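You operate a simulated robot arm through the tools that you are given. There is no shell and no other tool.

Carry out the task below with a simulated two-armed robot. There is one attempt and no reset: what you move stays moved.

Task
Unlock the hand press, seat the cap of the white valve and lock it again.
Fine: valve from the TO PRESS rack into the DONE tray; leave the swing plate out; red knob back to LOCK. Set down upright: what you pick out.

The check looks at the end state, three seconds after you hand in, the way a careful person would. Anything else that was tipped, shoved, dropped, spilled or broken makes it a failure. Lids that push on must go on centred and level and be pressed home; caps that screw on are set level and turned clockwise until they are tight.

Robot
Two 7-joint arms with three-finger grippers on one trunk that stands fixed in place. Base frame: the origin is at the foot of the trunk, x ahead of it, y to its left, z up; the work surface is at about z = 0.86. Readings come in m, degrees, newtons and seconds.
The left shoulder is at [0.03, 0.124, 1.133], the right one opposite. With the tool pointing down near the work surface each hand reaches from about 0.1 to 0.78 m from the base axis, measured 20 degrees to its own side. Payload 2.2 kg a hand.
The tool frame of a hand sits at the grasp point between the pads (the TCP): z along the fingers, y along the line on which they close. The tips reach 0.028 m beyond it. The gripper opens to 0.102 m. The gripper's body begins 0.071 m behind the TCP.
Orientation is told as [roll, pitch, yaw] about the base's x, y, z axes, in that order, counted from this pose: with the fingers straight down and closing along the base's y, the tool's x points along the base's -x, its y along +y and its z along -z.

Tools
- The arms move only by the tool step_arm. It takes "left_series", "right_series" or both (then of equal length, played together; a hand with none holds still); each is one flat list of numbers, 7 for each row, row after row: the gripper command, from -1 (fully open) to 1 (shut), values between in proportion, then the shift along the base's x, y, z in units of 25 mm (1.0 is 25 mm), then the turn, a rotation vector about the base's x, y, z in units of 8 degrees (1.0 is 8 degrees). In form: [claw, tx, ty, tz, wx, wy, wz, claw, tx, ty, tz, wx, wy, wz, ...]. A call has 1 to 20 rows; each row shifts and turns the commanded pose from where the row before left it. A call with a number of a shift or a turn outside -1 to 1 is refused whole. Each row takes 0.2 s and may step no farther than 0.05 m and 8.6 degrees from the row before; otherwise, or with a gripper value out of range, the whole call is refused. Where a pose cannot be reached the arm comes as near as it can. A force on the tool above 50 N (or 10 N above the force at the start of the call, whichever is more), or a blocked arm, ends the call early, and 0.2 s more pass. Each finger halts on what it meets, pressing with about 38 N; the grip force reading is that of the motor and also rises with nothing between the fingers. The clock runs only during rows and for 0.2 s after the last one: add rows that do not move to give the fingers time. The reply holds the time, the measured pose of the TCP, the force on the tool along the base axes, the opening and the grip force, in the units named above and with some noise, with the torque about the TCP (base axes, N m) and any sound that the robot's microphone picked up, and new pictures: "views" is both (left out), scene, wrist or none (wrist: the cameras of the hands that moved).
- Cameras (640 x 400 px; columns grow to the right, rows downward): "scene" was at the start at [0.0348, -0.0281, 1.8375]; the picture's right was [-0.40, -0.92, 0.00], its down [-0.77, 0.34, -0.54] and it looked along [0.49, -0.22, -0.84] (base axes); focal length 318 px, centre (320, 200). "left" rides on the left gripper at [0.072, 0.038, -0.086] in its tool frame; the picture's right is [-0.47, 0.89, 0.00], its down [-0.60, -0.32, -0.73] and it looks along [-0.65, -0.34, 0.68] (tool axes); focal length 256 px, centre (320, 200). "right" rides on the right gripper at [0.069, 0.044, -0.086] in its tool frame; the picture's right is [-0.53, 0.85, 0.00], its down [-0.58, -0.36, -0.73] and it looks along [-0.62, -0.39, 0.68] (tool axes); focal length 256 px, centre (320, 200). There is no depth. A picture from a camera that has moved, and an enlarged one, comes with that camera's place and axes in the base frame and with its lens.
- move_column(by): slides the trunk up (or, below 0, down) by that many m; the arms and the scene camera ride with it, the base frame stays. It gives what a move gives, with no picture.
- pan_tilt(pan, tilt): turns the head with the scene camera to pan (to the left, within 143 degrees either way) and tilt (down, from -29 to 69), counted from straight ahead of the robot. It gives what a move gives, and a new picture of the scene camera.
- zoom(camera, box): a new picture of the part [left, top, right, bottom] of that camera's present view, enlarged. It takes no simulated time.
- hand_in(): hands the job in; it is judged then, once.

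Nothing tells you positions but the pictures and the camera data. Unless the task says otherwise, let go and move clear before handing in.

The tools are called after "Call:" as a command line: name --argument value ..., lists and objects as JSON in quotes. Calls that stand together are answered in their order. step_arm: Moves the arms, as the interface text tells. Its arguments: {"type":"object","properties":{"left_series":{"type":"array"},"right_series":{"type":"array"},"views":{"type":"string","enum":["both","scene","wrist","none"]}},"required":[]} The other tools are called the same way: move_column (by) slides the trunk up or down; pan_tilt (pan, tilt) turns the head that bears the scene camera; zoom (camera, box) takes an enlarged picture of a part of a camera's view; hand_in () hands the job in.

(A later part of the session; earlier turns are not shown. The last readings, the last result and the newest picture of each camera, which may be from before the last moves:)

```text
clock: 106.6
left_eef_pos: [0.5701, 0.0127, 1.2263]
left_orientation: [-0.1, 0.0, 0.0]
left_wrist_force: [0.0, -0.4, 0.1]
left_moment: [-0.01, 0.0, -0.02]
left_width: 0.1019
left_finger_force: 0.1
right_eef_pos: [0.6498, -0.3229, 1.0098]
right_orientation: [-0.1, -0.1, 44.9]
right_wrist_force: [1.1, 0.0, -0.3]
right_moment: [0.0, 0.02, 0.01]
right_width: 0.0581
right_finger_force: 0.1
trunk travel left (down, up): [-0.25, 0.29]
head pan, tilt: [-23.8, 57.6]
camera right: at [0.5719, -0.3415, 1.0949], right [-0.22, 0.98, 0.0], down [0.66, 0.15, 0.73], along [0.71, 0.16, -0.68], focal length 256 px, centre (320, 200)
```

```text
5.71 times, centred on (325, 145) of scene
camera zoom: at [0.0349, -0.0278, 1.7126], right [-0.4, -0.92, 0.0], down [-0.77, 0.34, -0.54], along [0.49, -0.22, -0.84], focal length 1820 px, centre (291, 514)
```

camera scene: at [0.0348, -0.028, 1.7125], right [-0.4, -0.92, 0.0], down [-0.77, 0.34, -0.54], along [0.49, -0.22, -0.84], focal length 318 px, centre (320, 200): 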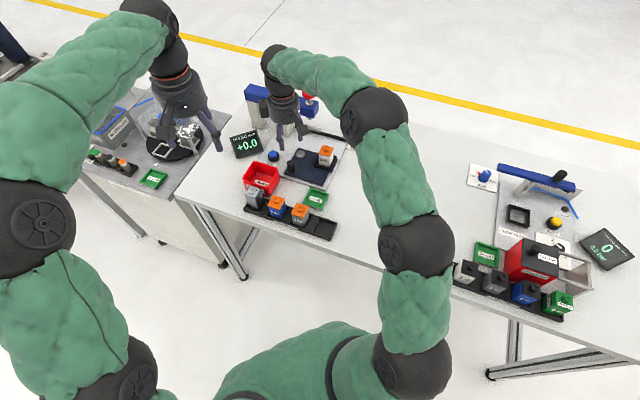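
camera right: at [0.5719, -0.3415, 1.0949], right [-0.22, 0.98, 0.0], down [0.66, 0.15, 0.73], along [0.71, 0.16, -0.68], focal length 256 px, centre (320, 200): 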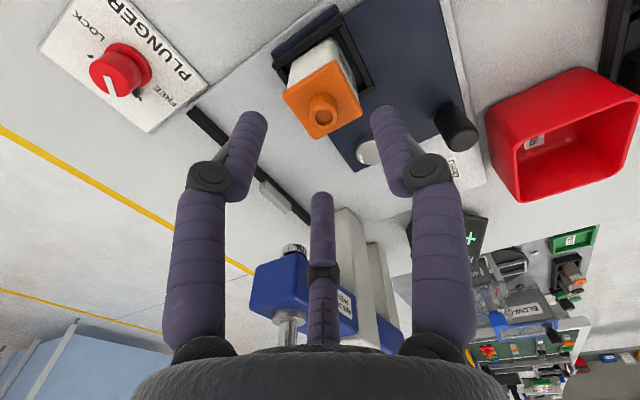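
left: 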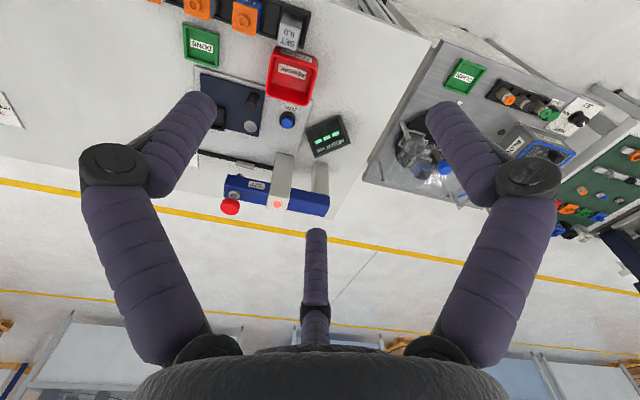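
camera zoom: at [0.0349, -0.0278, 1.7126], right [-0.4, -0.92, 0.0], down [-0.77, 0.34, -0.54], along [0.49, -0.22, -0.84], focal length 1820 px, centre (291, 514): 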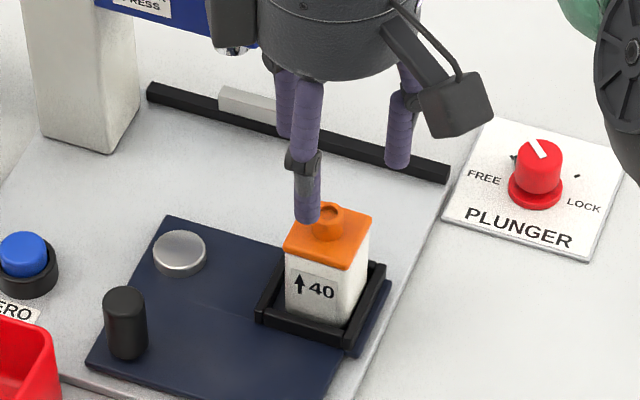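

Call:
zoom --camera "scene" --box '[298, 180, 336, 212]'

Call:
step_arm --right_series '[-0.14, 0, 0.06, -0.6, 0, 0, 0, -0.14, 0, 0, -0.7, 0, 0, 0, -0.14, 0, 0, -0.7, 0, 0, 0, -0.14, 0, 0, -0.7, 0, 0, 0, -0.14, 0, 0, -0.5, 0, 0, 0, -0.14, 0, 0, 0, 0, 0, 0]' --views "wrist"

Call:
zoom --camera "right" --box '[220, 50, 440, 210]'

Call:
zoom --camera "scene" --box '[300, 125, 350, 175]'

```text
12.50 times, centred on (317, 196) of scene
camera zoom: at [0.0349, -0.0278, 1.7126], right [-0.4, -0.92, 0.0], down [-0.77, 0.34, -0.54], along [0.49, -0.22, -0.84], focal length 3980 px, centre (358, 250)
```

zoom: 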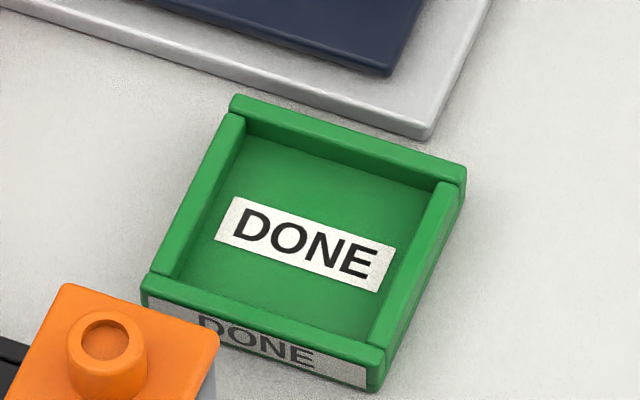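

```text
clock: 108.0
left_eef_pos: [0.5697, 0.0122, 1.2258]
left_orientation: [0.0, -0.1, 0.0]
left_wrist_force: [-0.9, -0.5, 0.3]
left_moment: [0.04, -0.04, -0.03]
left_width: 0.1019
left_finger_force: 0.0
right_eef_pos: [0.6517, -0.3222, 0.9283]
right_orientation: [-0.2, 0.0, 45.0]
right_wrist_force: [0.5, -0.3, -0.5]
right_moment: [0.0, -0.04, 0.0]
right_width: 0.0581
right_finger_force: 0.1
trunk travel left (down, up): [-0.25, 0.29]
head pan, tilt: [-23.8, 57.6]
camera right: at [0.5729, -0.3405, 1.0126], right [-0.22, 0.98, 0.0], down [0.66, 0.15, 0.73], along [0.71, 0.16, -0.68], focal length 256 px, centre (320, 200)
```

right: 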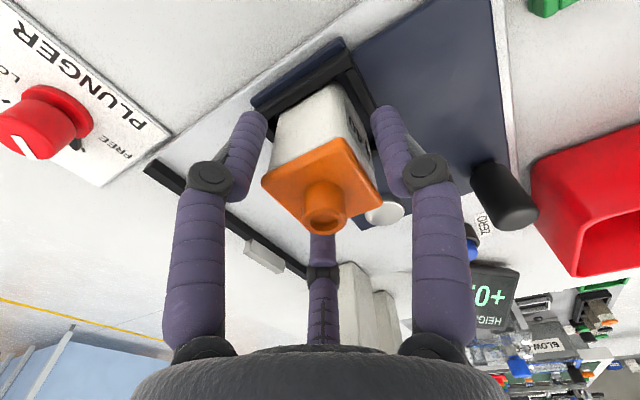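

```text
2.50 times, centred on (330, 130) of right
camera zoom: at [0.5729, -0.3405, 1.0126], right [-0.22, 0.98, 0.0], down [0.66, 0.15, 0.73], along [0.71, 0.16, -0.68], focal length 640 px, centre (295, 375)
```

zoom: 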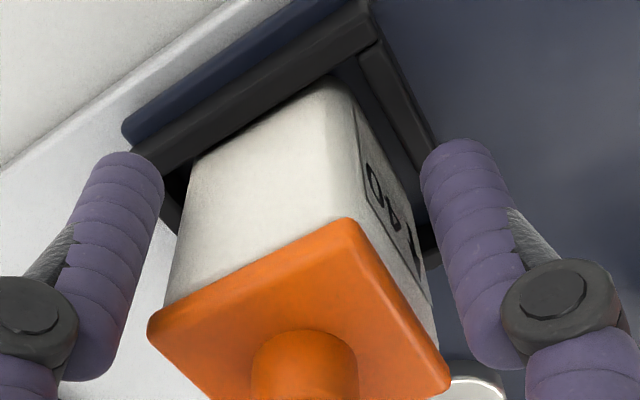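

```text
8.00 times, centred on (325, 150) of scene
camera zoom: at [0.0346, -0.028, 1.7126], right [-0.4, -0.92, 0.0], down [-0.77, 0.34, -0.54], along [0.49, -0.22, -0.84], focal length 2547 px, centre (280, 600)
```

zoom: 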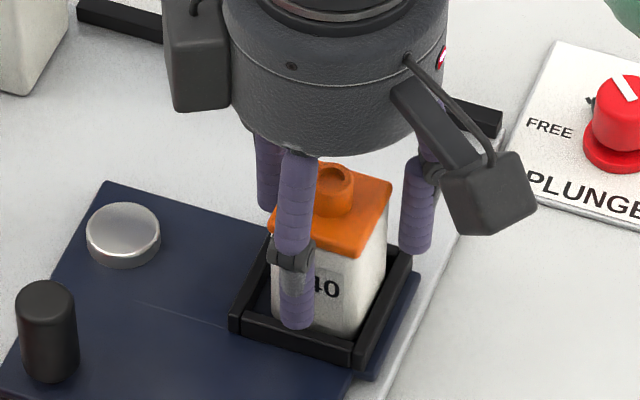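

The fingers straddle the body in the nest. The DONE tray is centred near (0.5336, -0.2336) with its rim around z 0.874, so the tips will clear it. I'll close on the body now.

Call:
step_arm --right_series '[0.0, 0, 0, 0, 0, 0, 0, 0.1, 0, 0, 0, 0, 0, 0, 0.2, 0, 0, 0, 0, 0, 0, 0.3, 0, 0, 0, 0, 0, 0, 0.45, 0, 0, 0, 0, 0, 0, 0.6, 0, 0, 0, 0, 0, 0]' --views "wrist"

Call:
zoom --camera "right" --box '[220, 50, 440, 210]'

Call:
zoom --camera "scene" --box '[300, 125, 350, 175]'

```text
clock: 109.4
left_eef_pos: [0.571, 0.012, 1.2258]
left_orientation: [0.1, 0.0, 0.1]
left_wrist_force: [0.2, -1.0, 0.4]
left_moment: [0.04, 0.03, -0.01]
left_width: 0.1021
left_finger_force: 0.1
right_eef_pos: [0.6519, -0.3214, 0.928]
right_orientation: [0.0, -0.1, 45.0]
right_wrist_force: [0.3, -1.1, 0.9]
right_moment: [-0.04, -0.01, -0.02]
right_width: 0.0469
right_finger_force: 37.7
trunk travel left (down, up): [-0.25, 0.29]
head pan, tilt: [-23.8, 57.6]
camera right: at [0.573, -0.3405, 1.0128], right [-0.22, 0.98, 0.0], down [0.66, 0.15, 0.73], along [0.71, 0.16, -0.68], focal length 256 px, centre (320, 200)
```

right: 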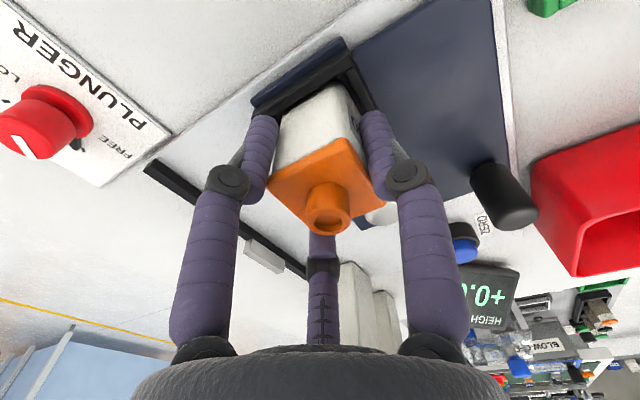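

```text
2.50 times, centred on (330, 130) of right
camera zoom: at [0.573, -0.3405, 1.0128], right [-0.22, 0.98, 0.0], down [0.66, 0.15, 0.73], along [0.71, 0.16, -0.68], focal length 640 px, centre (295, 375)
```

zoom: 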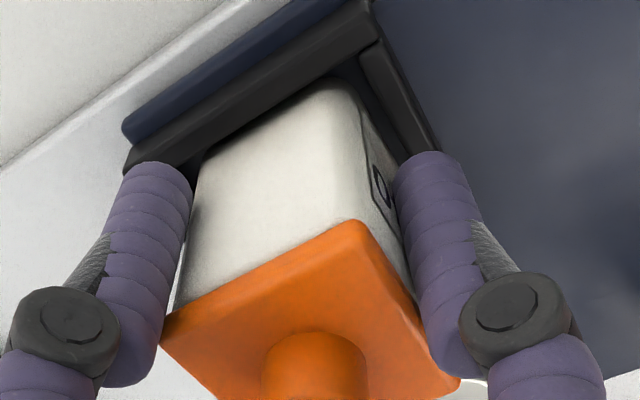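

```text
8.00 times, centred on (325, 150) of scene
camera zoom: at [0.0349, -0.0281, 1.7126], right [-0.4, -0.92, 0.0], down [-0.77, 0.34, -0.54], along [0.49, -0.22, -0.84], focal length 2547 px, centre (280, 600)
```

zoom: 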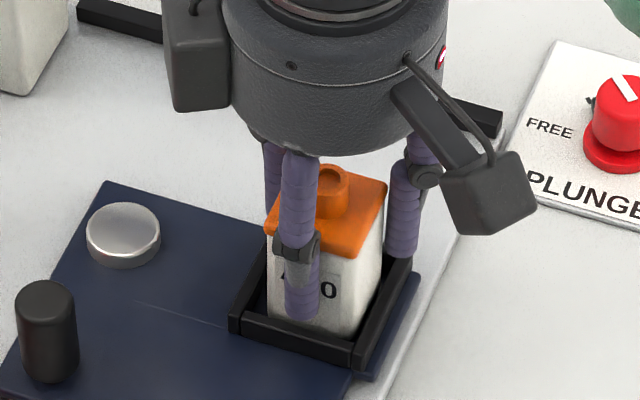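

Call:
step_arm --right_series '[0.6, 0, 0, 0.3, 0, 0, 0, 0.6, 0, 0, 0.5, 0, 0, 0, 0.6, 0, 0, 0.8, 0, 0, 0, 0.6, 0, 0, 0.9, 0, 0, 0, 0.6, 0, 0, 0.9, 0, 0, 0, 0.6, 0, 0, 0, 0, 0, 0]' --views "wrist"

Call:
zoom --camera "scene" --box '[285, 105, 365, 185]'

Call:
zoom --camera "right" --box '[240, 60, 420, 260]'

```text
clock: 110.8
left_eef_pos: [0.5707, 0.0123, 1.2258]
left_orientation: [-0.1, -0.1, 0.0]
left_wrist_force: [-0.3, -0.3, 0.1]
left_moment: [-0.02, 0.01, -0.01]
left_width: 0.1019
left_finger_force: 0.0
right_eef_pos: [0.6515, -0.3214, 1.0138]
right_orientation: [0.0, -0.1, 45.0]
right_wrist_force: [-0.3, 0.1, -1.5]
right_moment: [0.0, 0.01, 0.01]
right_width: 0.0468
right_finger_force: 37.9
trunk travel left (down, up): [-0.25, 0.29]
head pan, tilt: [-23.8, 57.6]
camera right: at [0.5736, -0.3406, 1.0981], right [-0.22, 0.98, 0.0], down [0.66, 0.15, 0.73], along [0.71, 0.16, -0.68], focal length 256 px, centre (320, 200)
```

right: 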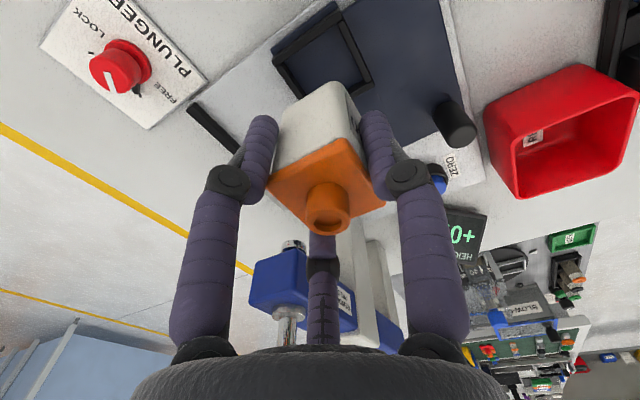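

```text
5.00 times, centred on (325, 145) of scene
camera zoom: at [0.0353, -0.0282, 1.7125], right [-0.4, -0.92, 0.0], down [-0.77, 0.34, -0.54], along [0.49, -0.22, -0.84], focal length 1592 px, centre (295, 475)
```

zoom: 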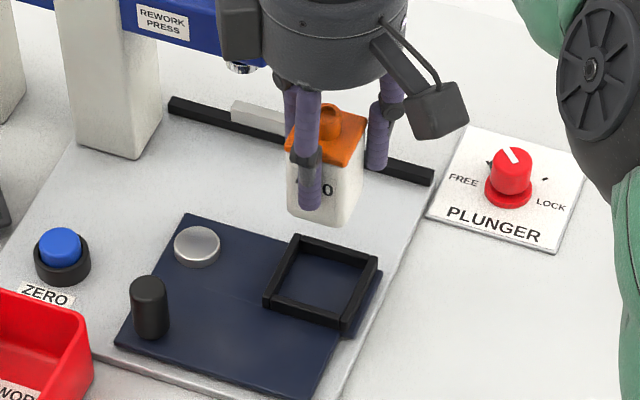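

```text
2.00 times, centred on (330, 160) of right
camera zoom: at [0.5736, -0.3406, 1.0981], right [-0.22, 0.98, 0.0], down [0.66, 0.15, 0.73], along [0.71, 0.16, -0.68], focal length 512 px, centre (300, 280)
```

zoom: 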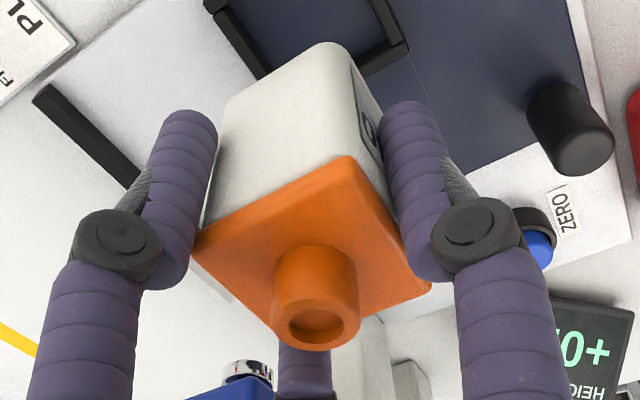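

The valve is lifted with the cap flush on the body. Next I'll carry it over to the DONE tray.

Call:
step_arm --right_series '[0.6, -0.6, 0.434, 0.2, 0, 0, 0, 0.6, -0.9, 0.651, 0.2, 0, 0, 0, 0.6, -0.9, 0.651, 0, 0, 0, 0, 0.6, -0.9, 0.651, 0, 0, 0, 0, 0.6, -0.9, 0.651, 0, 0, 0, 0, 0.6, -0.516, 0.374, 0, 0, 0, 0, 0.6, 0, 0, -0.8, 0, 0, 0, 0.6, 0, 0, -0.8, 0, 0, 0, 0.6, 0, 0, 0, 0, 0, 0]' --views "both"

Call:
zoom --camera "scene" --box '[290, 160, 345, 215]'

Call:
zoom --camera "right" --box '[220, 0, 440, 180]'

```text
clock: 112.8
left_eef_pos: [0.5699, 0.0123, 1.2265]
left_orientation: [0.1, 0.0, 0.0]
left_wrist_force: [-0.2, -0.1, 0.6]
left_moment: [-0.04, 0.01, -0.01]
left_width: 0.1016
left_finger_force: 0.1
right_eef_pos: [0.5324, -0.2361, 0.984]
right_orientation: [-0.1, -0.1, 45.0]
right_wrist_force: [0.0, 0.3, -0.4]
right_moment: [-0.01, -0.01, -0.03]
right_width: 0.0465
right_finger_force: 38.3
trunk travel left (down, up): [-0.25, 0.29]
head pan, tilt: [-23.8, 57.6]
camera scene: at [0.0349, -0.0281, 1.7126], right [-0.4, -0.92, 0.0], down [-0.77, 0.34, -0.54], along [0.49, -0.22, -0.84], focal length 318 px, centre (320, 200)
camera right: at [0.455, -0.2539, 1.0684], right [-0.22, 0.98, 0.0], down [0.66, 0.15, 0.73], along [0.71, 0.16, -0.68], focal length 256 px, centre (320, 200)
```

scene: 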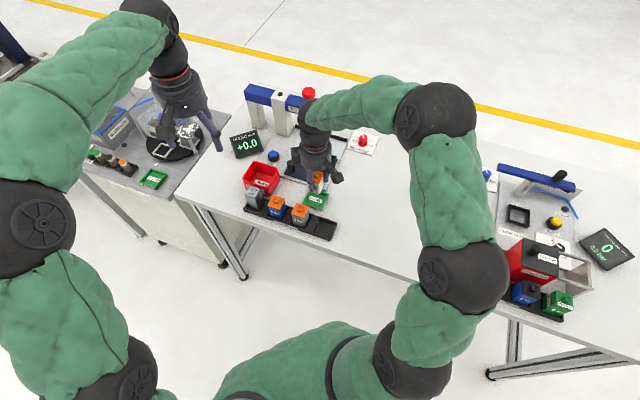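
right: 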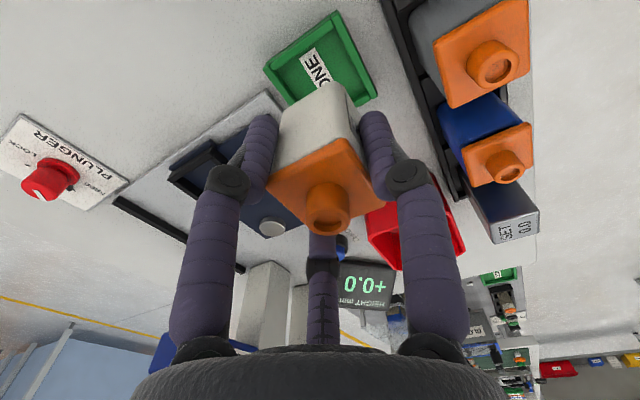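

```text
7.27 times, centred on (318, 188) of scene
camera zoom: at [0.0349, -0.0281, 1.7126], right [-0.4, -0.92, 0.0], down [-0.77, 0.34, -0.54], along [0.49, -0.22, -0.84], focal length 2316 px, centre (338, 291)
```

zoom: 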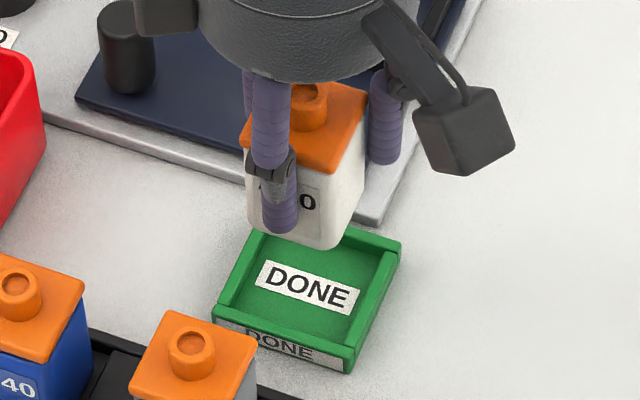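

```text
2.22 times, centred on (330, 90) of right
camera zoom: at [0.455, -0.2539, 1.0684], right [-0.22, 0.98, 0.0], down [0.66, 0.15, 0.73], along [0.71, 0.16, -0.68], focal length 569 px, centre (298, 444)
```

zoom: 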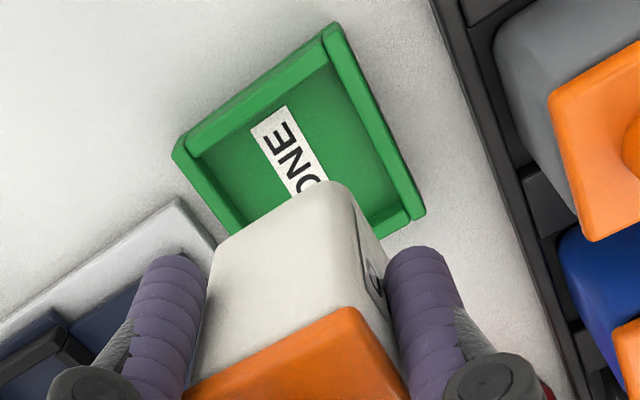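

Call:
step_arm --right_series '[0.6, 0.04, -0.06, -0.6, 0, 0, 0, 0.6, 0, 0, -0.7, 0, 0, 0, 0.6, 0, 0, -0.6, 0, 0, 0, 0.6, 0, 0, -0.4, 0, 0, 0, 0.6, 0, 0, -0.2, 0, 0, 0, 0.6, 0, 0, 0, 0, 0, 0]' --views "wrist"

Call:
zoom --camera "scene" --box '[290, 160, 345, 215]'

Call:
zoom --camera "right" --box '[220, 30, 440, 190]'

```text
clock: 114.2
left_eef_pos: [0.5696, 0.0114, 1.2263]
left_orientation: [-0.1, 0.0, -0.1]
left_wrist_force: [0.1, -0.2, -0.3]
left_moment: [0.02, -0.01, 0.0]
left_width: 0.102
left_finger_force: 0.0
right_eef_pos: [0.5345, -0.2384, 0.9199]
right_orientation: [0.0, -0.1, 45.0]
right_wrist_force: [0.8, 0.2, -1.7]
right_moment: [0.06, 0.0, 0.0]
right_width: 0.0464
right_finger_force: 38.1
trunk travel left (down, up): [-0.25, 0.29]
head pan, tilt: [-23.8, 57.6]
camera right: at [0.4563, -0.2557, 1.005], right [-0.22, 0.98, 0.0], down [0.66, 0.15, 0.73], along [0.71, 0.16, -0.68], focal length 256 px, centre (320, 200)
```

right: 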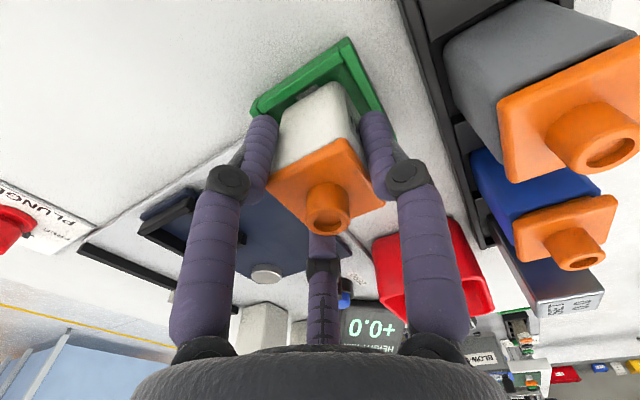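

```text
7.27 times, centred on (318, 188) of scene
camera zoom: at [0.0349, -0.0281, 1.7125], right [-0.4, -0.92, 0.0], down [-0.77, 0.34, -0.54], along [0.49, -0.22, -0.84], focal length 2316 px, centre (338, 291)
```

zoom: 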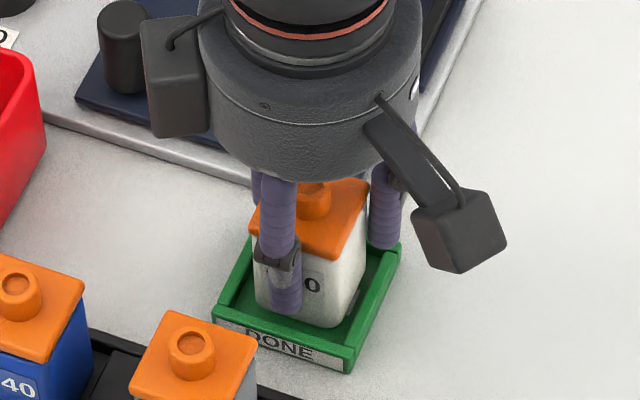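

```text
2.50 times, centred on (330, 110) of right
camera zoom: at [0.4563, -0.2557, 1.005], right [-0.22, 0.98, 0.0], down [0.66, 0.15, 0.73], along [0.71, 0.16, -0.68], focal length 640 px, centre (295, 425)
```

zoom: 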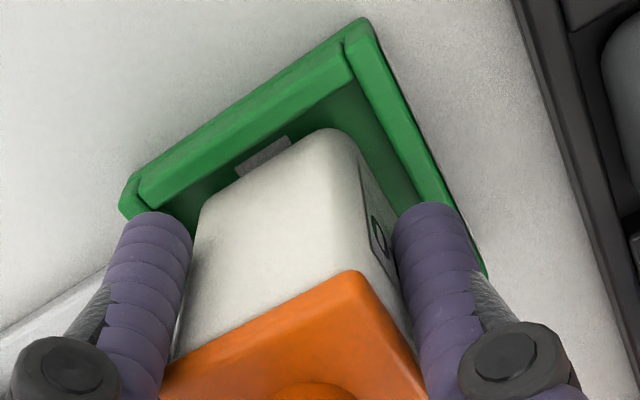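

The valve is centred inside the tray, a few mm above its floor. I'll lower in small steps until it touches.

Call:
step_arm --right_series '[0.6, 0, 0, -0.1, 0, 0, 0, 0.6, 0, 0, 0, 0, 0, 0]' --views "none"

Call:
step_arm --right_series '[0.6, 0, 0, -0.08, 0, 0, 0, 0.6, 0, 0, 0, 0, 0, 0]' --views "none"

```text
clock: 114.8
left_eef_pos: [0.5713, 0.0133, 1.2261]
left_orientation: [0.0, 0.0, 0.0]
left_wrist_force: [-0.4, -0.6, 0.2]
left_moment: [0.03, 0.02, 0.0]
left_width: 0.1021
left_finger_force: 0.2
right_eef_pos: [0.5341, -0.2362, 0.9183]
right_orientation: [0.0, -0.1, 45.1]
right_wrist_force: [-1.0, 0.2, -0.4]
right_moment: [-0.02, 0.01, 0.0]
right_width: 0.0467
right_finger_force: 37.5
trunk travel left (down, up): [-0.25, 0.29]
head pan, tilt: [-23.8, 57.6]
```

```text
clock: 115.4
left_eef_pos: [0.5692, 0.0124, 1.2274]
left_orientation: [0.0, 0.0, 0.0]
left_wrist_force: [0.9, -0.4, 0.0]
left_moment: [0.03, -0.01, 0.02]
left_width: 0.1021
left_finger_force: 0.1
right_eef_pos: [0.534, -0.2367, 0.9181]
right_orientation: [-0.2, -0.2, 45.0]
right_wrist_force: [-2.8, 1.2, 15.9]
right_moment: [0.14, 0.48, -0.01]
right_width: 0.0466
right_finger_force: 37.6
trunk travel left (down, up): [-0.25, 0.29]
head pan, tilt: [-23.8, 57.6]
```

Contact with the tray floor, about 16 N. I'll ease up slightly, open and check before lifting away.

Call:
step_arm --right_series '[0.6, 0, 0, 0.06, 0, 0, 0, 0.4, 0, 0, 0, 0, 0, 0, 0.1, 0, 0, 0, 0, 0, 0, -0.1, 0, 0, 0, 0, 0, 0, -0.16, 0, 0, 0, 0, 0, 0, -0.16, 0, 0, 0, 0, 0, 0]' --views "wrist"

Call:
zoom --camera "scene" --box '[290, 160, 345, 215]'

Call:
zoom --camera "right" --box '[220, 30, 440, 190]'

```text
clock: 116.8
left_eef_pos: [0.5692, 0.0123, 1.2267]
left_orientation: [0.0, 0.0, 0.0]
left_wrist_force: [-0.4, 0.6, 0.2]
left_moment: [-0.03, -0.02, 0.0]
left_width: 0.102
left_finger_force: 0.0
right_eef_pos: [0.5345, -0.2371, 0.9187]
right_orientation: [0.0, -0.1, 45.0]
right_wrist_force: [1.0, -0.5, -1.3]
right_moment: [-0.01, 0.0, 0.03]
right_width: 0.0591
right_finger_force: 0.0
trunk travel left (down, up): [-0.25, 0.29]
head pan, tilt: [-23.8, 57.6]
camera right: at [0.4561, -0.2556, 1.0022], right [-0.22, 0.98, 0.0], down [0.66, 0.15, 0.73], along [0.71, 0.16, -0.68], focal length 256 px, centre (320, 200)
```

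right: 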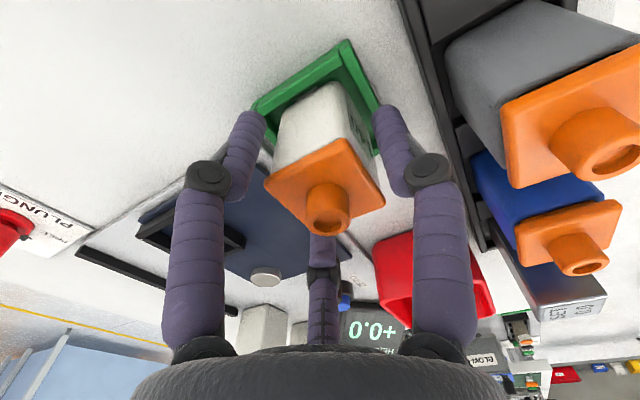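

```text
7.27 times, centred on (318, 188) of scene
camera zoom: at [0.0349, -0.0281, 1.7125], right [-0.4, -0.92, 0.0], down [-0.77, 0.34, -0.54], along [0.49, -0.22, -0.84], focal length 2316 px, centre (338, 291)
```

zoom: 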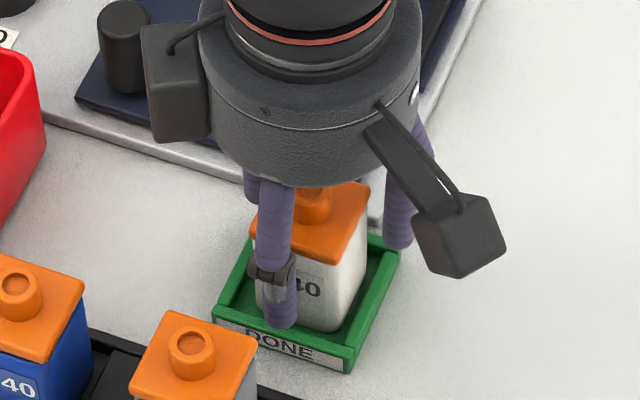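

```text
2.50 times, centred on (330, 110) of right
camera zoom: at [0.4561, -0.2556, 1.0022], right [-0.22, 0.98, 0.0], down [0.66, 0.15, 0.73], along [0.71, 0.16, -0.68], focal length 640 px, centre (295, 425)
```

zoom: 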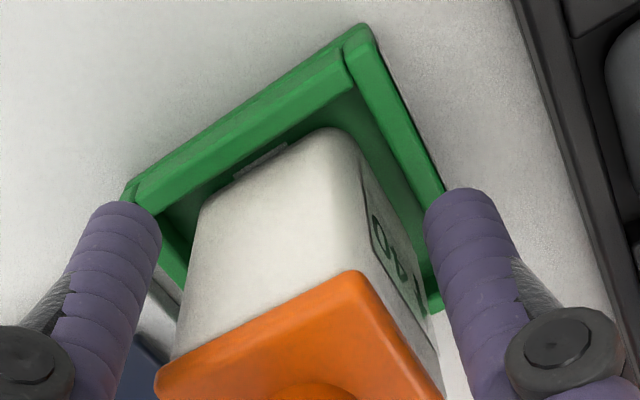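

Call:
step_arm --right_series '[-0.16, 0, 0, 0.5, 0, 0, 0, -0.16, 0, 0, 0.7, 0, 0, 0, -0.16, 0, 0, 0.9, 0, 0, 0, -0.16, 0, 0, 1, 0, 0, 0, -0.16, 0, 0, 1, 0, 0, 0, -0.16, 0, 0, 1, 0, 0, 0, -0.16, 0, 0, 0.6, 0, 0, 0, -0.16, 0, 0, 0, 0, 0, 0]' --views "wrist"

Call:
zoom --camera "scene" --box '[280, 150, 360, 230]'

Call:
zoom --camera "right" --box '[240, 0, 420, 130]'

```text
clock: 118.6
left_eef_pos: [0.57, 0.0126, 1.2268]
left_orientation: [0.1, 0.0, 0.1]
left_wrist_force: [0.3, -0.2, 0.2]
left_moment: [0.0, -0.02, 0.01]
left_width: 0.1019
left_finger_force: 0.0
right_eef_pos: [0.5355, -0.2361, 1.0626]
right_orientation: [0.0, 0.0, 45.0]
right_wrist_force: [0.3, 0.3, 0.1]
right_moment: [0.02, 0.0, -0.01]
right_width: 0.0593
right_finger_force: 0.0
trunk travel left (down, up): [-0.25, 0.29]
head pan, tilt: [-23.8, 57.6]
camera right: at [0.4575, -0.2544, 1.1463], right [-0.22, 0.98, 0.0], down [0.66, 0.15, 0.73], along [0.71, 0.16, -0.68], focal length 256 px, centre (320, 200)
```

right: 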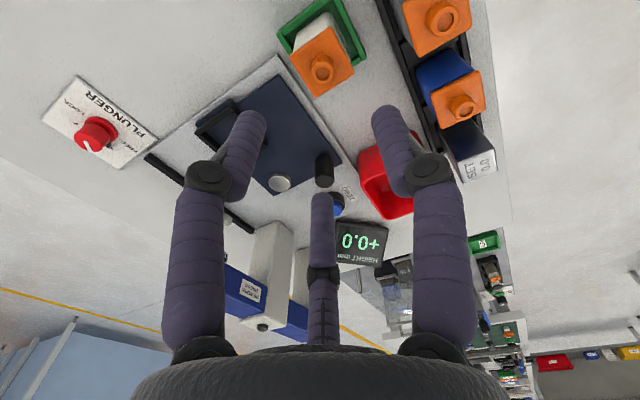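

```text
5.00 times, centred on (320, 190) of scene
camera zoom: at [0.035, -0.0281, 1.7125], right [-0.4, -0.92, 0.0], down [-0.77, 0.34, -0.54], along [0.49, -0.22, -0.84], focal length 1592 px, centre (320, 250)
```

zoom: 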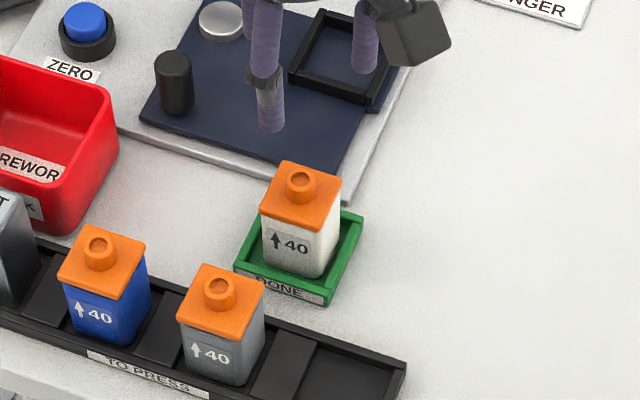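

```text
3.08 times, centred on (330, 65) of right
camera zoom: at [0.4575, -0.2544, 1.1463], right [-0.22, 0.98, 0.0], down [0.66, 0.15, 0.73], along [0.71, 0.16, -0.68], focal length 788 px, centre (289, 615)
```

zoom: 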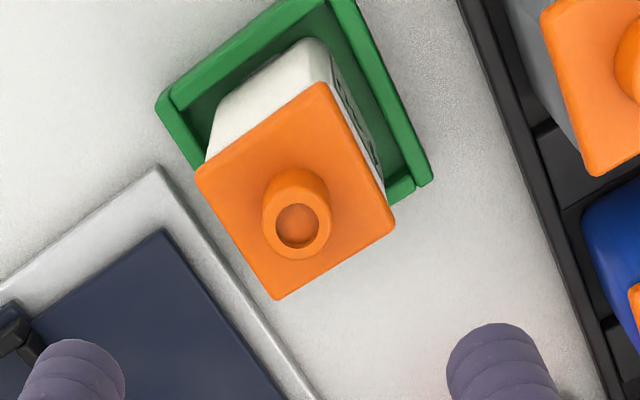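

The white valve stands upright and centred in the DONE tray with its cap seated. Last step is locking the knob again. I'll travel to it with the same 20° tilt I used when I released it.

Call:
step_arm --right_series '[-0.16, 0.15, -0.5, 0, 0, 0, 0, -0.16, 0.3, -0.98, 0, 0, 0, -0.957, -0.16, 0.3, -0.98, 0, 0, 0, -0.957, -0.16, 0.3, -0.98, 0, 0, 0, -0.957, -0.16, 0.3, -0.98, 0, 0, 0, -0.957, -0.16, 0.3, -0.98, 0, 0.207, -0.807, 0, -0.16, 0.3, -0.98, 0, 0.207, -0.807, 0, -0.16, 0.27, -0.98, 0, 0.207, -0.807, 0, -0.16, 0, -0.46, 0, 0, 0, 0, -0.16, 0, 0, 0, 0, 0, 0]' --views "scene"

```text
clock: 120.8
left_eef_pos: [0.5694, 0.0127, 1.2267]
left_orientation: [0.0, 0.1, 0.0]
left_wrist_force: [-0.9, 0.1, -0.1]
left_moment: [0.0, 0.02, -0.01]
left_width: 0.102
left_finger_force: 0.0
right_eef_pos: [0.5895, -0.4333, 1.0625]
right_orientation: [0.1, -20.0, 14.2]
right_wrist_force: [0.1, -0.1, -0.5]
right_moment: [-0.03, -0.01, 0.01]
right_width: 0.0591
right_finger_force: 0.0
trunk travel left (down, up): [-0.25, 0.29]
head pan, tilt: [-23.8, 57.6]
camera scene: at [0.0346, -0.0282, 1.7125], right [-0.4, -0.92, 0.0], down [-0.77, 0.34, -0.54], along [0.49, -0.22, -0.84], focal length 318 px, centre (320, 200)
```

scene: 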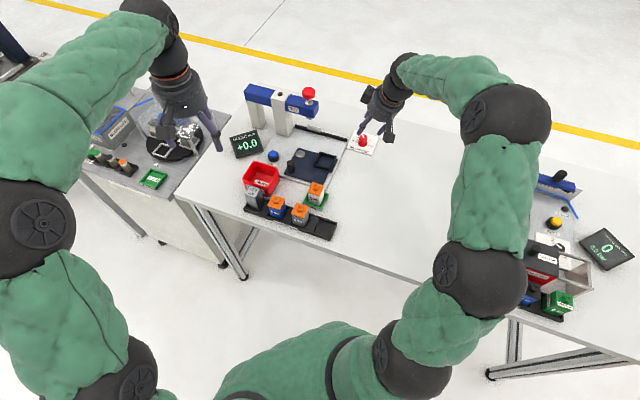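

Call:
step_arm --right_series '[-0.16, 0.9, -0.5, 0, 0, 0, 0, -0.16, 0.9, -0.5, 0, 0, 0, 0, -0.16, 0.9, -0.5, -0.2, 0, 0, 0, -0.16, 0.91, -0.51, -0.4, 0, 0, 0, -0.16, 0, 0, -0.8, 0, 0, 0, -0.16, 0, 0, -0.9, 0, 0, 0, -0.16, 0, 0, -0.9, 0, 0, 0, -0.16, 0, 0, -0.9, 0, 0, 0, -0.16, 0, 0, -0.8, 0, 0, 0, -0.16, 0, 0, 0, 0, 0, 0]' --views "wrist"

Call:
zoom --camera "right" --box '[220, 30, 420, 180]'

Call:
zoom --camera "scene" --box '[330, 105, 390, 165]'

```text
clock: 123.0
left_eef_pos: [0.5688, 0.0138, 1.226]
left_orientation: [0.0, 0.0, 0.0]
left_wrist_force: [0.5, 0.4, 1.4]
left_moment: [-0.04, 0.02, -0.02]
left_width: 0.1017
left_finger_force: 0.1
right_eef_pos: [0.6799, -0.4833, 0.938]
right_orientation: [0.0, -20.1, 14.4]
right_wrist_force: [-0.2, 0.6, -0.4]
right_moment: [-0.03, -0.02, 0.02]
right_width: 0.0593
right_finger_force: 0.1
trunk travel left (down, up): [-0.25, 0.29]
head pan, tilt: [-23.8, 57.6]
camera right: at [0.5796, -0.4645, 0.994], right [0.28, 0.94, 0.18], down [0.37, -0.28, 0.89], along [0.89, -0.18, -0.43], focal length 256 px, centre (320, 200)
```

right: 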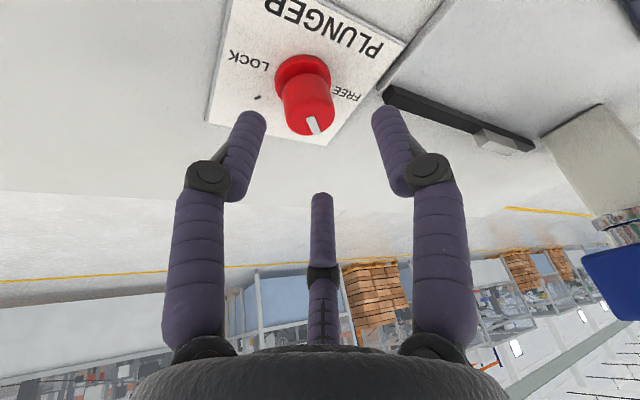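

```text
2.67 times, centred on (320, 105) of right
camera zoom: at [0.5796, -0.4645, 0.994], right [0.28, 0.94, 0.18], down [0.37, -0.28, 0.89], along [0.89, -0.18, -0.43], focal length 683 px, centre (320, 453)
```

zoom: 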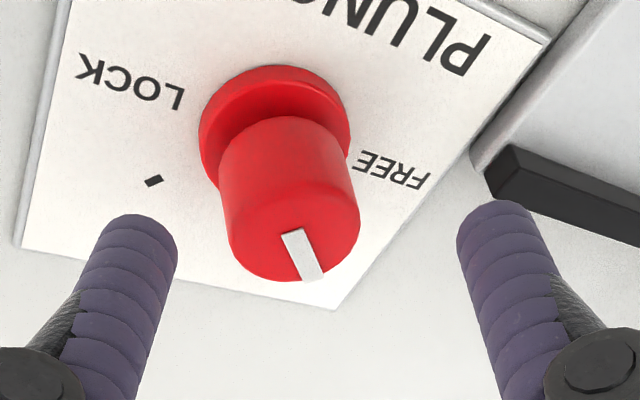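

```text
6.67 times, centred on (360, 135) of scene
camera zoom: at [0.0347, -0.0279, 1.7126], right [-0.4, -0.92, 0.0], down [-0.77, 0.34, -0.54], along [0.49, -0.22, -0.84], focal length 2123 px, centre (53, 633)
```

zoom: 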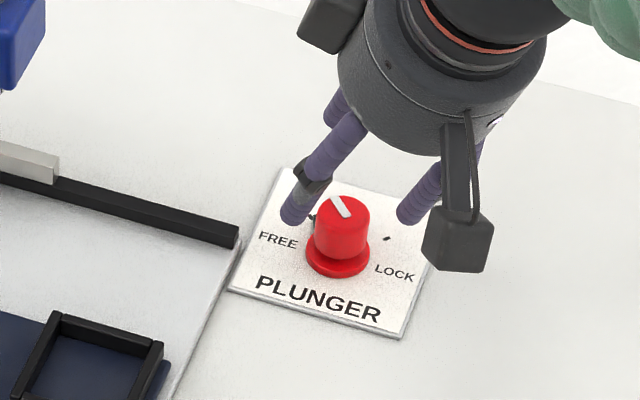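

Aligned with the knob, so I'll lower the last 35 mm around it, close, and check the forces.

Call:
step_arm --right_series '[-0.16, 0, 0, -0.7, 0, 0, 0, -0.16, 0, 0, -0.7, 0, 0, 0, -0.16, 0, 0, 0, 0, 0, 0, 0.2, 0, 0, 0, 0, 0, 0, 0.4, 0, 0, 0, 0, 0, 0, 0.7, 0, 0, 0, 0, 0, 0, 1, 0, 0, 0, 0, 0, 0]' --views "wrist"

Call:
zoom --camera "right" --box '[220, 50, 420, 200]'

```text
clock: 124.6
left_eef_pos: [0.5697, 0.0119, 1.227]
left_orientation: [0.1, 0.1, 0.0]
left_wrist_force: [0.2, -0.3, 0.4]
left_moment: [0.01, 0.04, 0.02]
left_width: 0.102
left_finger_force: 0.2
right_eef_pos: [0.6809, -0.4852, 0.9013]
right_orientation: [0.0, -20.1, 14.4]
right_wrist_force: [-5.1, -4.3, -3.0]
right_moment: [-0.66, 0.09, 0.02]
right_width: 0.031
right_finger_force: 44.4
trunk travel left (down, up): [-0.25, 0.29]
head pan, tilt: [-23.8, 57.6]
camera right: at [0.5793, -0.466, 0.9582], right [0.28, 0.94, 0.18], down [0.37, -0.28, 0.88], along [0.89, -0.18, -0.43], focal length 256 px, centre (320, 200)
```

right: 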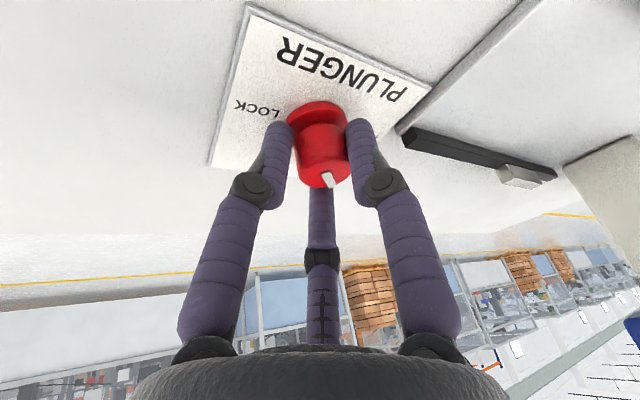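

```text
2.67 times, centred on (320, 125) of right
camera zoom: at [0.5793, -0.466, 0.9582], right [0.28, 0.94, 0.18], down [0.37, -0.28, 0.88], along [0.89, -0.18, -0.43], focal length 683 px, centre (320, 400)
```

zoom: 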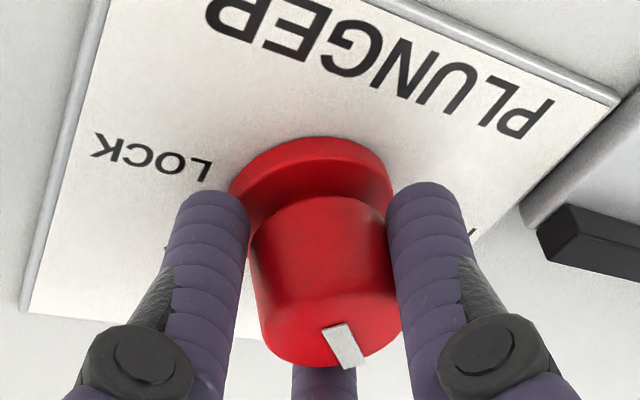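

Good grip with low side force. I'll turn clockwise back toward LOCK along the compensated path.

Call:
step_arm --right_series '[1, -0.02, 0.032, 0, 0, 0, -1, 1, -0.012, 0.032, 0, 0, 0, -1, 1, -0.012, 0.032, 0, 0, 0, -1, 1, -0.004, 0.036, 0, 0, 0, -1, 1, 0, 0.036, 0, 0, 0, -1]' --views "wrist"

```text
clock: 125.8
left_eef_pos: [0.5705, 0.0117, 1.226]
left_orientation: [0.1, 0.0, 0.0]
left_wrist_force: [0.1, -0.4, -0.6]
left_moment: [0.0, 0.0, 0.0]
left_width: 0.1021
left_finger_force: 0.0
right_eef_pos: [0.6792, -0.4801, 0.9018]
right_orientation: [-0.1, -20.0, -25.7]
right_wrist_force: [-2.0, -9.6, -7.9]
right_moment: [-0.77, 0.71, -0.03]
right_width: 0.0309
right_finger_force: 44.6
trunk travel left (down, up): [-0.25, 0.29]
head pan, tilt: [-23.8, 57.6]
camera right: at [0.6146, -0.4003, 0.9582], right [0.82, 0.54, 0.18], down [0.1, -0.45, 0.88], along [0.56, -0.71, -0.43], focal length 256 px, centre (320, 200)
```

right: 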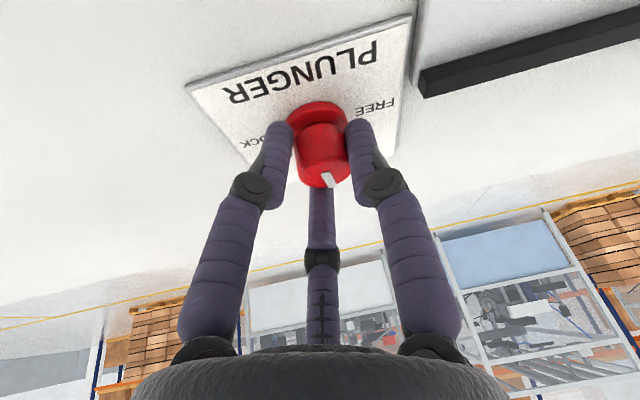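

Call:
step_arm --right_series '[1, 0.008, 0.02, -0.02, 0, 0, -1, 1, 0.008, 0.036, 0, 0, 0, -1, 1, 0.016, 0.032, 0, 0, 0, -1, 1, 0.02, 0.028, 0, 0, 0, -1]' --views "wrist"

Call:
zoom --camera "scene" --box '[240, 70, 400, 190]'

```text
clock: 126.8
left_eef_pos: [0.5706, 0.0119, 1.2252]
left_orientation: [0.0, 0.0, 0.0]
left_wrist_force: [-0.1, 0.6, 0.2]
left_moment: [-0.04, 0.0, 0.01]
left_width: 0.1018
left_finger_force: 0.1
right_eef_pos: [0.6812, -0.4765, 0.9022]
right_orientation: [0.1, -20.2, -57.8]
right_wrist_force: [-2.6, -8.7, -3.8]
right_moment: [-0.04, 0.66, -0.05]
right_width: 0.0308
right_finger_force: 45.2
trunk travel left (down, up): [-0.25, 0.29]
head pan, tilt: [-23.8, 57.6]
camera right: at [0.6687, -0.3741, 0.9582], right [0.98, 0.03, 0.18], down [-0.15, -0.44, 0.88], along [0.1, -0.9, -0.43], focal length 256 px, centre (320, 200)
```

right: 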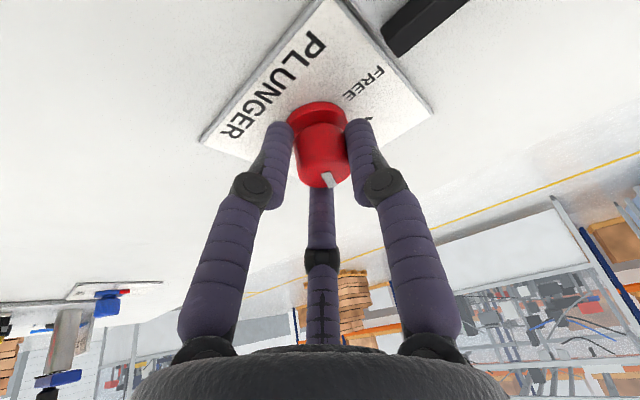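

```text
3.33 times, centred on (320, 130) of scene
camera zoom: at [0.0354, -0.0295, 1.7125], right [-0.4, -0.92, 0.0], down [-0.77, 0.34, -0.54], along [0.49, -0.22, -0.84], focal length 1061 px, centre (320, 433)
```

zoom: 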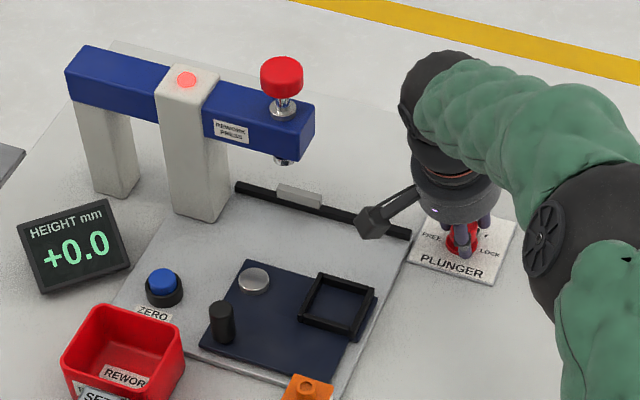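

The lock lamp is red again. I'll finish the last ~16° to the LOCK mark.

Call:
step_arm --right_series '[1, 0.02, 0.02, 0, 0, 0, -1, 1, 0.028, 0.024, 0, 0, 0, -1, 1, 0, 0, 0, 0, 0, -0.1, 1, 0, 0, 0, 0, 0, 0]' --views "wrist"

Call:
zoom --camera "right" --box '[200, 0, 440, 200]'

```text
clock: 127.8
left_eef_pos: [0.5705, 0.0127, 1.2267]
left_orientation: [0.1, -0.1, 0.0]
left_wrist_force: [-0.3, -0.2, 0.4]
left_moment: [-0.01, 0.0, 0.0]
left_width: 0.1019
left_finger_force: 0.1
right_eef_pos: [0.6814, -0.4751, 0.9023]
right_orientation: [-0.1, -20.1, -74.5]
right_wrist_force: [-0.4, -10.7, -0.2]
right_moment: [-0.04, 0.38, -0.02]
right_width: 0.0308
right_finger_force: 44.8
trunk travel left (down, up): [-0.25, 0.29]
head pan, tilt: [-23.8, 57.6]
camera right: at [0.7004, -0.3732, 0.9581], right [0.95, -0.26, 0.18], down [-0.27, -0.38, 0.88], along [-0.16, -0.89, -0.43], focal length 256 px, centre (320, 200)
```

right: 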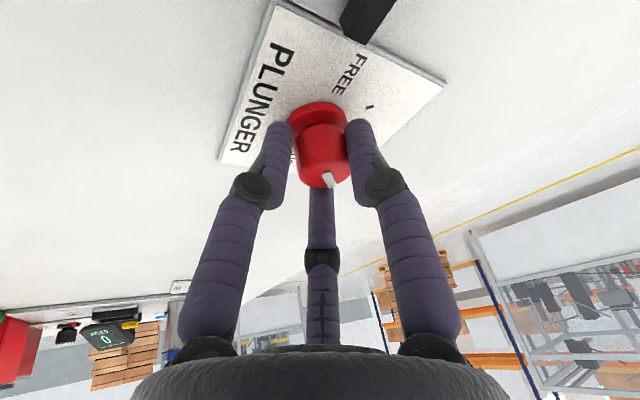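

```text
2.00 times, centred on (320, 100) of right
camera zoom: at [0.7004, -0.3732, 0.9581], right [0.95, -0.26, 0.18], down [-0.27, -0.38, 0.88], along [-0.16, -0.89, -0.43], focal length 512 px, centre (320, 400)
```

zoom: 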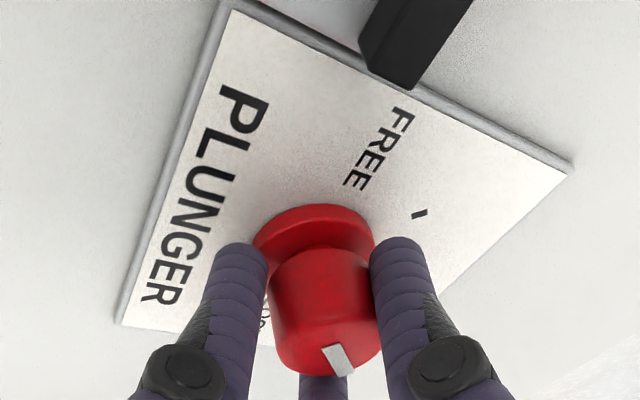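

Turned about 89° in total. I'll release, lift up and back, and check the pointer.

Call:
step_arm --right_series '[0.3, 0, 0, 0, 0, 0, 0, -0.1, 0, 0, 0, 0, 0, 0, -0.16, 0, 0, 0, 0, 0, 0, -0.16, 0, 0, 0.6, 0, 0, 0, -0.16, 0, 0, 1, 0, 0, 0, -0.16, 0, 0, 1, 0, 0, 0, -0.16, 0, 0, 1, 0, 0, 0, -0.16, 0, 0, 1, 0, 0, 0, -0.16, -0.6, 0.3, 0.8, 0, 0, 0, -0.16, -1, 0.4, 0.4, 0, 0, 0, -0.16, -1, 0.4, 0, 0, 0, 0, -0.16, -1, 0.4, 0, 0, 0, 0, -0.16, -1, 0.2, 0, 0, 0, 0, -0.16, -1, 0, 0, 0, 0, 0, -0.16, -1, 0, 0, 0, 0, 0]' --views "scene"

Call:
zoom --camera "scene" --box '[335, 115, 385, 165]'

Call:
zoom --camera "right" --box '[0, 0, 640, 400]'

```text
clock: 131.0
left_eef_pos: [0.5689, 0.012, 1.228]
left_orientation: [0.1, -0.1, 0.0]
left_wrist_force: [-0.7, -0.6, 0.7]
left_moment: [-0.02, -0.06, 0.01]
left_width: 0.102
left_finger_force: 0.1
right_eef_pos: [0.5145, -0.431, 1.0484]
right_orientation: [0.0, -20.1, -74.5]
right_wrist_force: [0.2, 0.5, 0.7]
right_moment: [0.01, -0.02, 0.01]
right_width: 0.0592
right_finger_force: 0.0
trunk travel left (down, up): [-0.25, 0.29]
head pan, tilt: [-23.8, 57.6]
camera scene: at [0.0338, -0.028, 1.7126], right [-0.4, -0.92, 0.0], down [-0.77, 0.34, -0.54], along [0.49, -0.22, -0.84], focal length 318 px, centre (320, 200)
```

scene: 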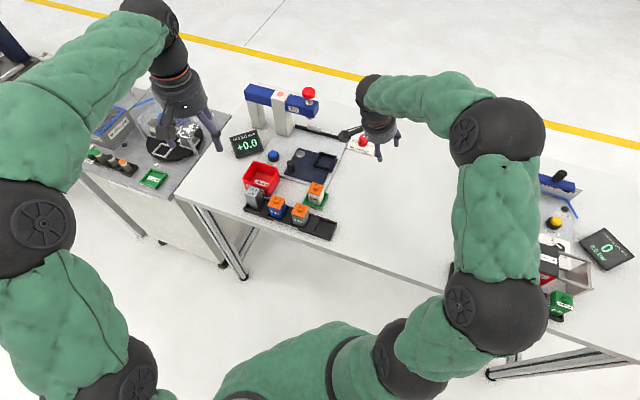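

```text
8.00 times, centred on (360, 140) of scene
camera zoom: at [0.0338, -0.028, 1.7126], right [-0.4, -0.92, 0.0], down [-0.77, 0.34, -0.54], along [0.49, -0.22, -0.84], focal length 2547 px, centre (0, 680)
```

zoom: 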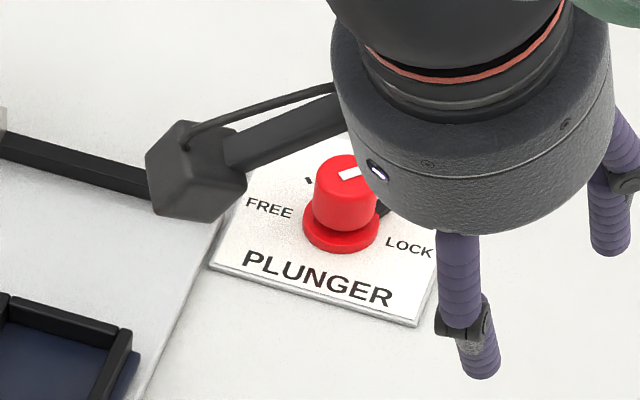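

```text
1.00 times, centred on (320, 200) of right (not enlarged: the box is as wide or as high as the picture)
camera zoom: at [0.5335, -0.3293, 1.1044], right [0.95, -0.26, 0.18], down [-0.27, -0.38, 0.88], along [-0.16, -0.89, -0.43], focal length 256 px, centre (320, 200)
```

zoom: 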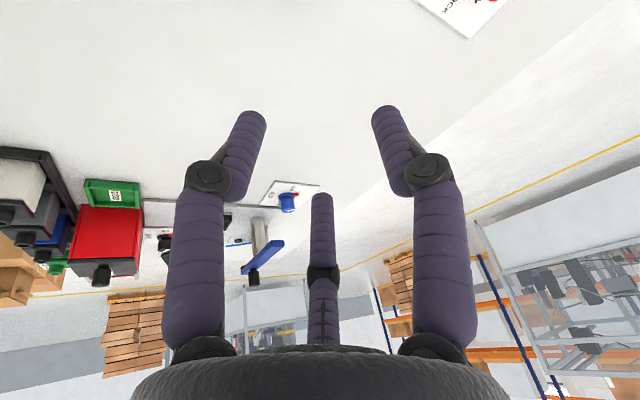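

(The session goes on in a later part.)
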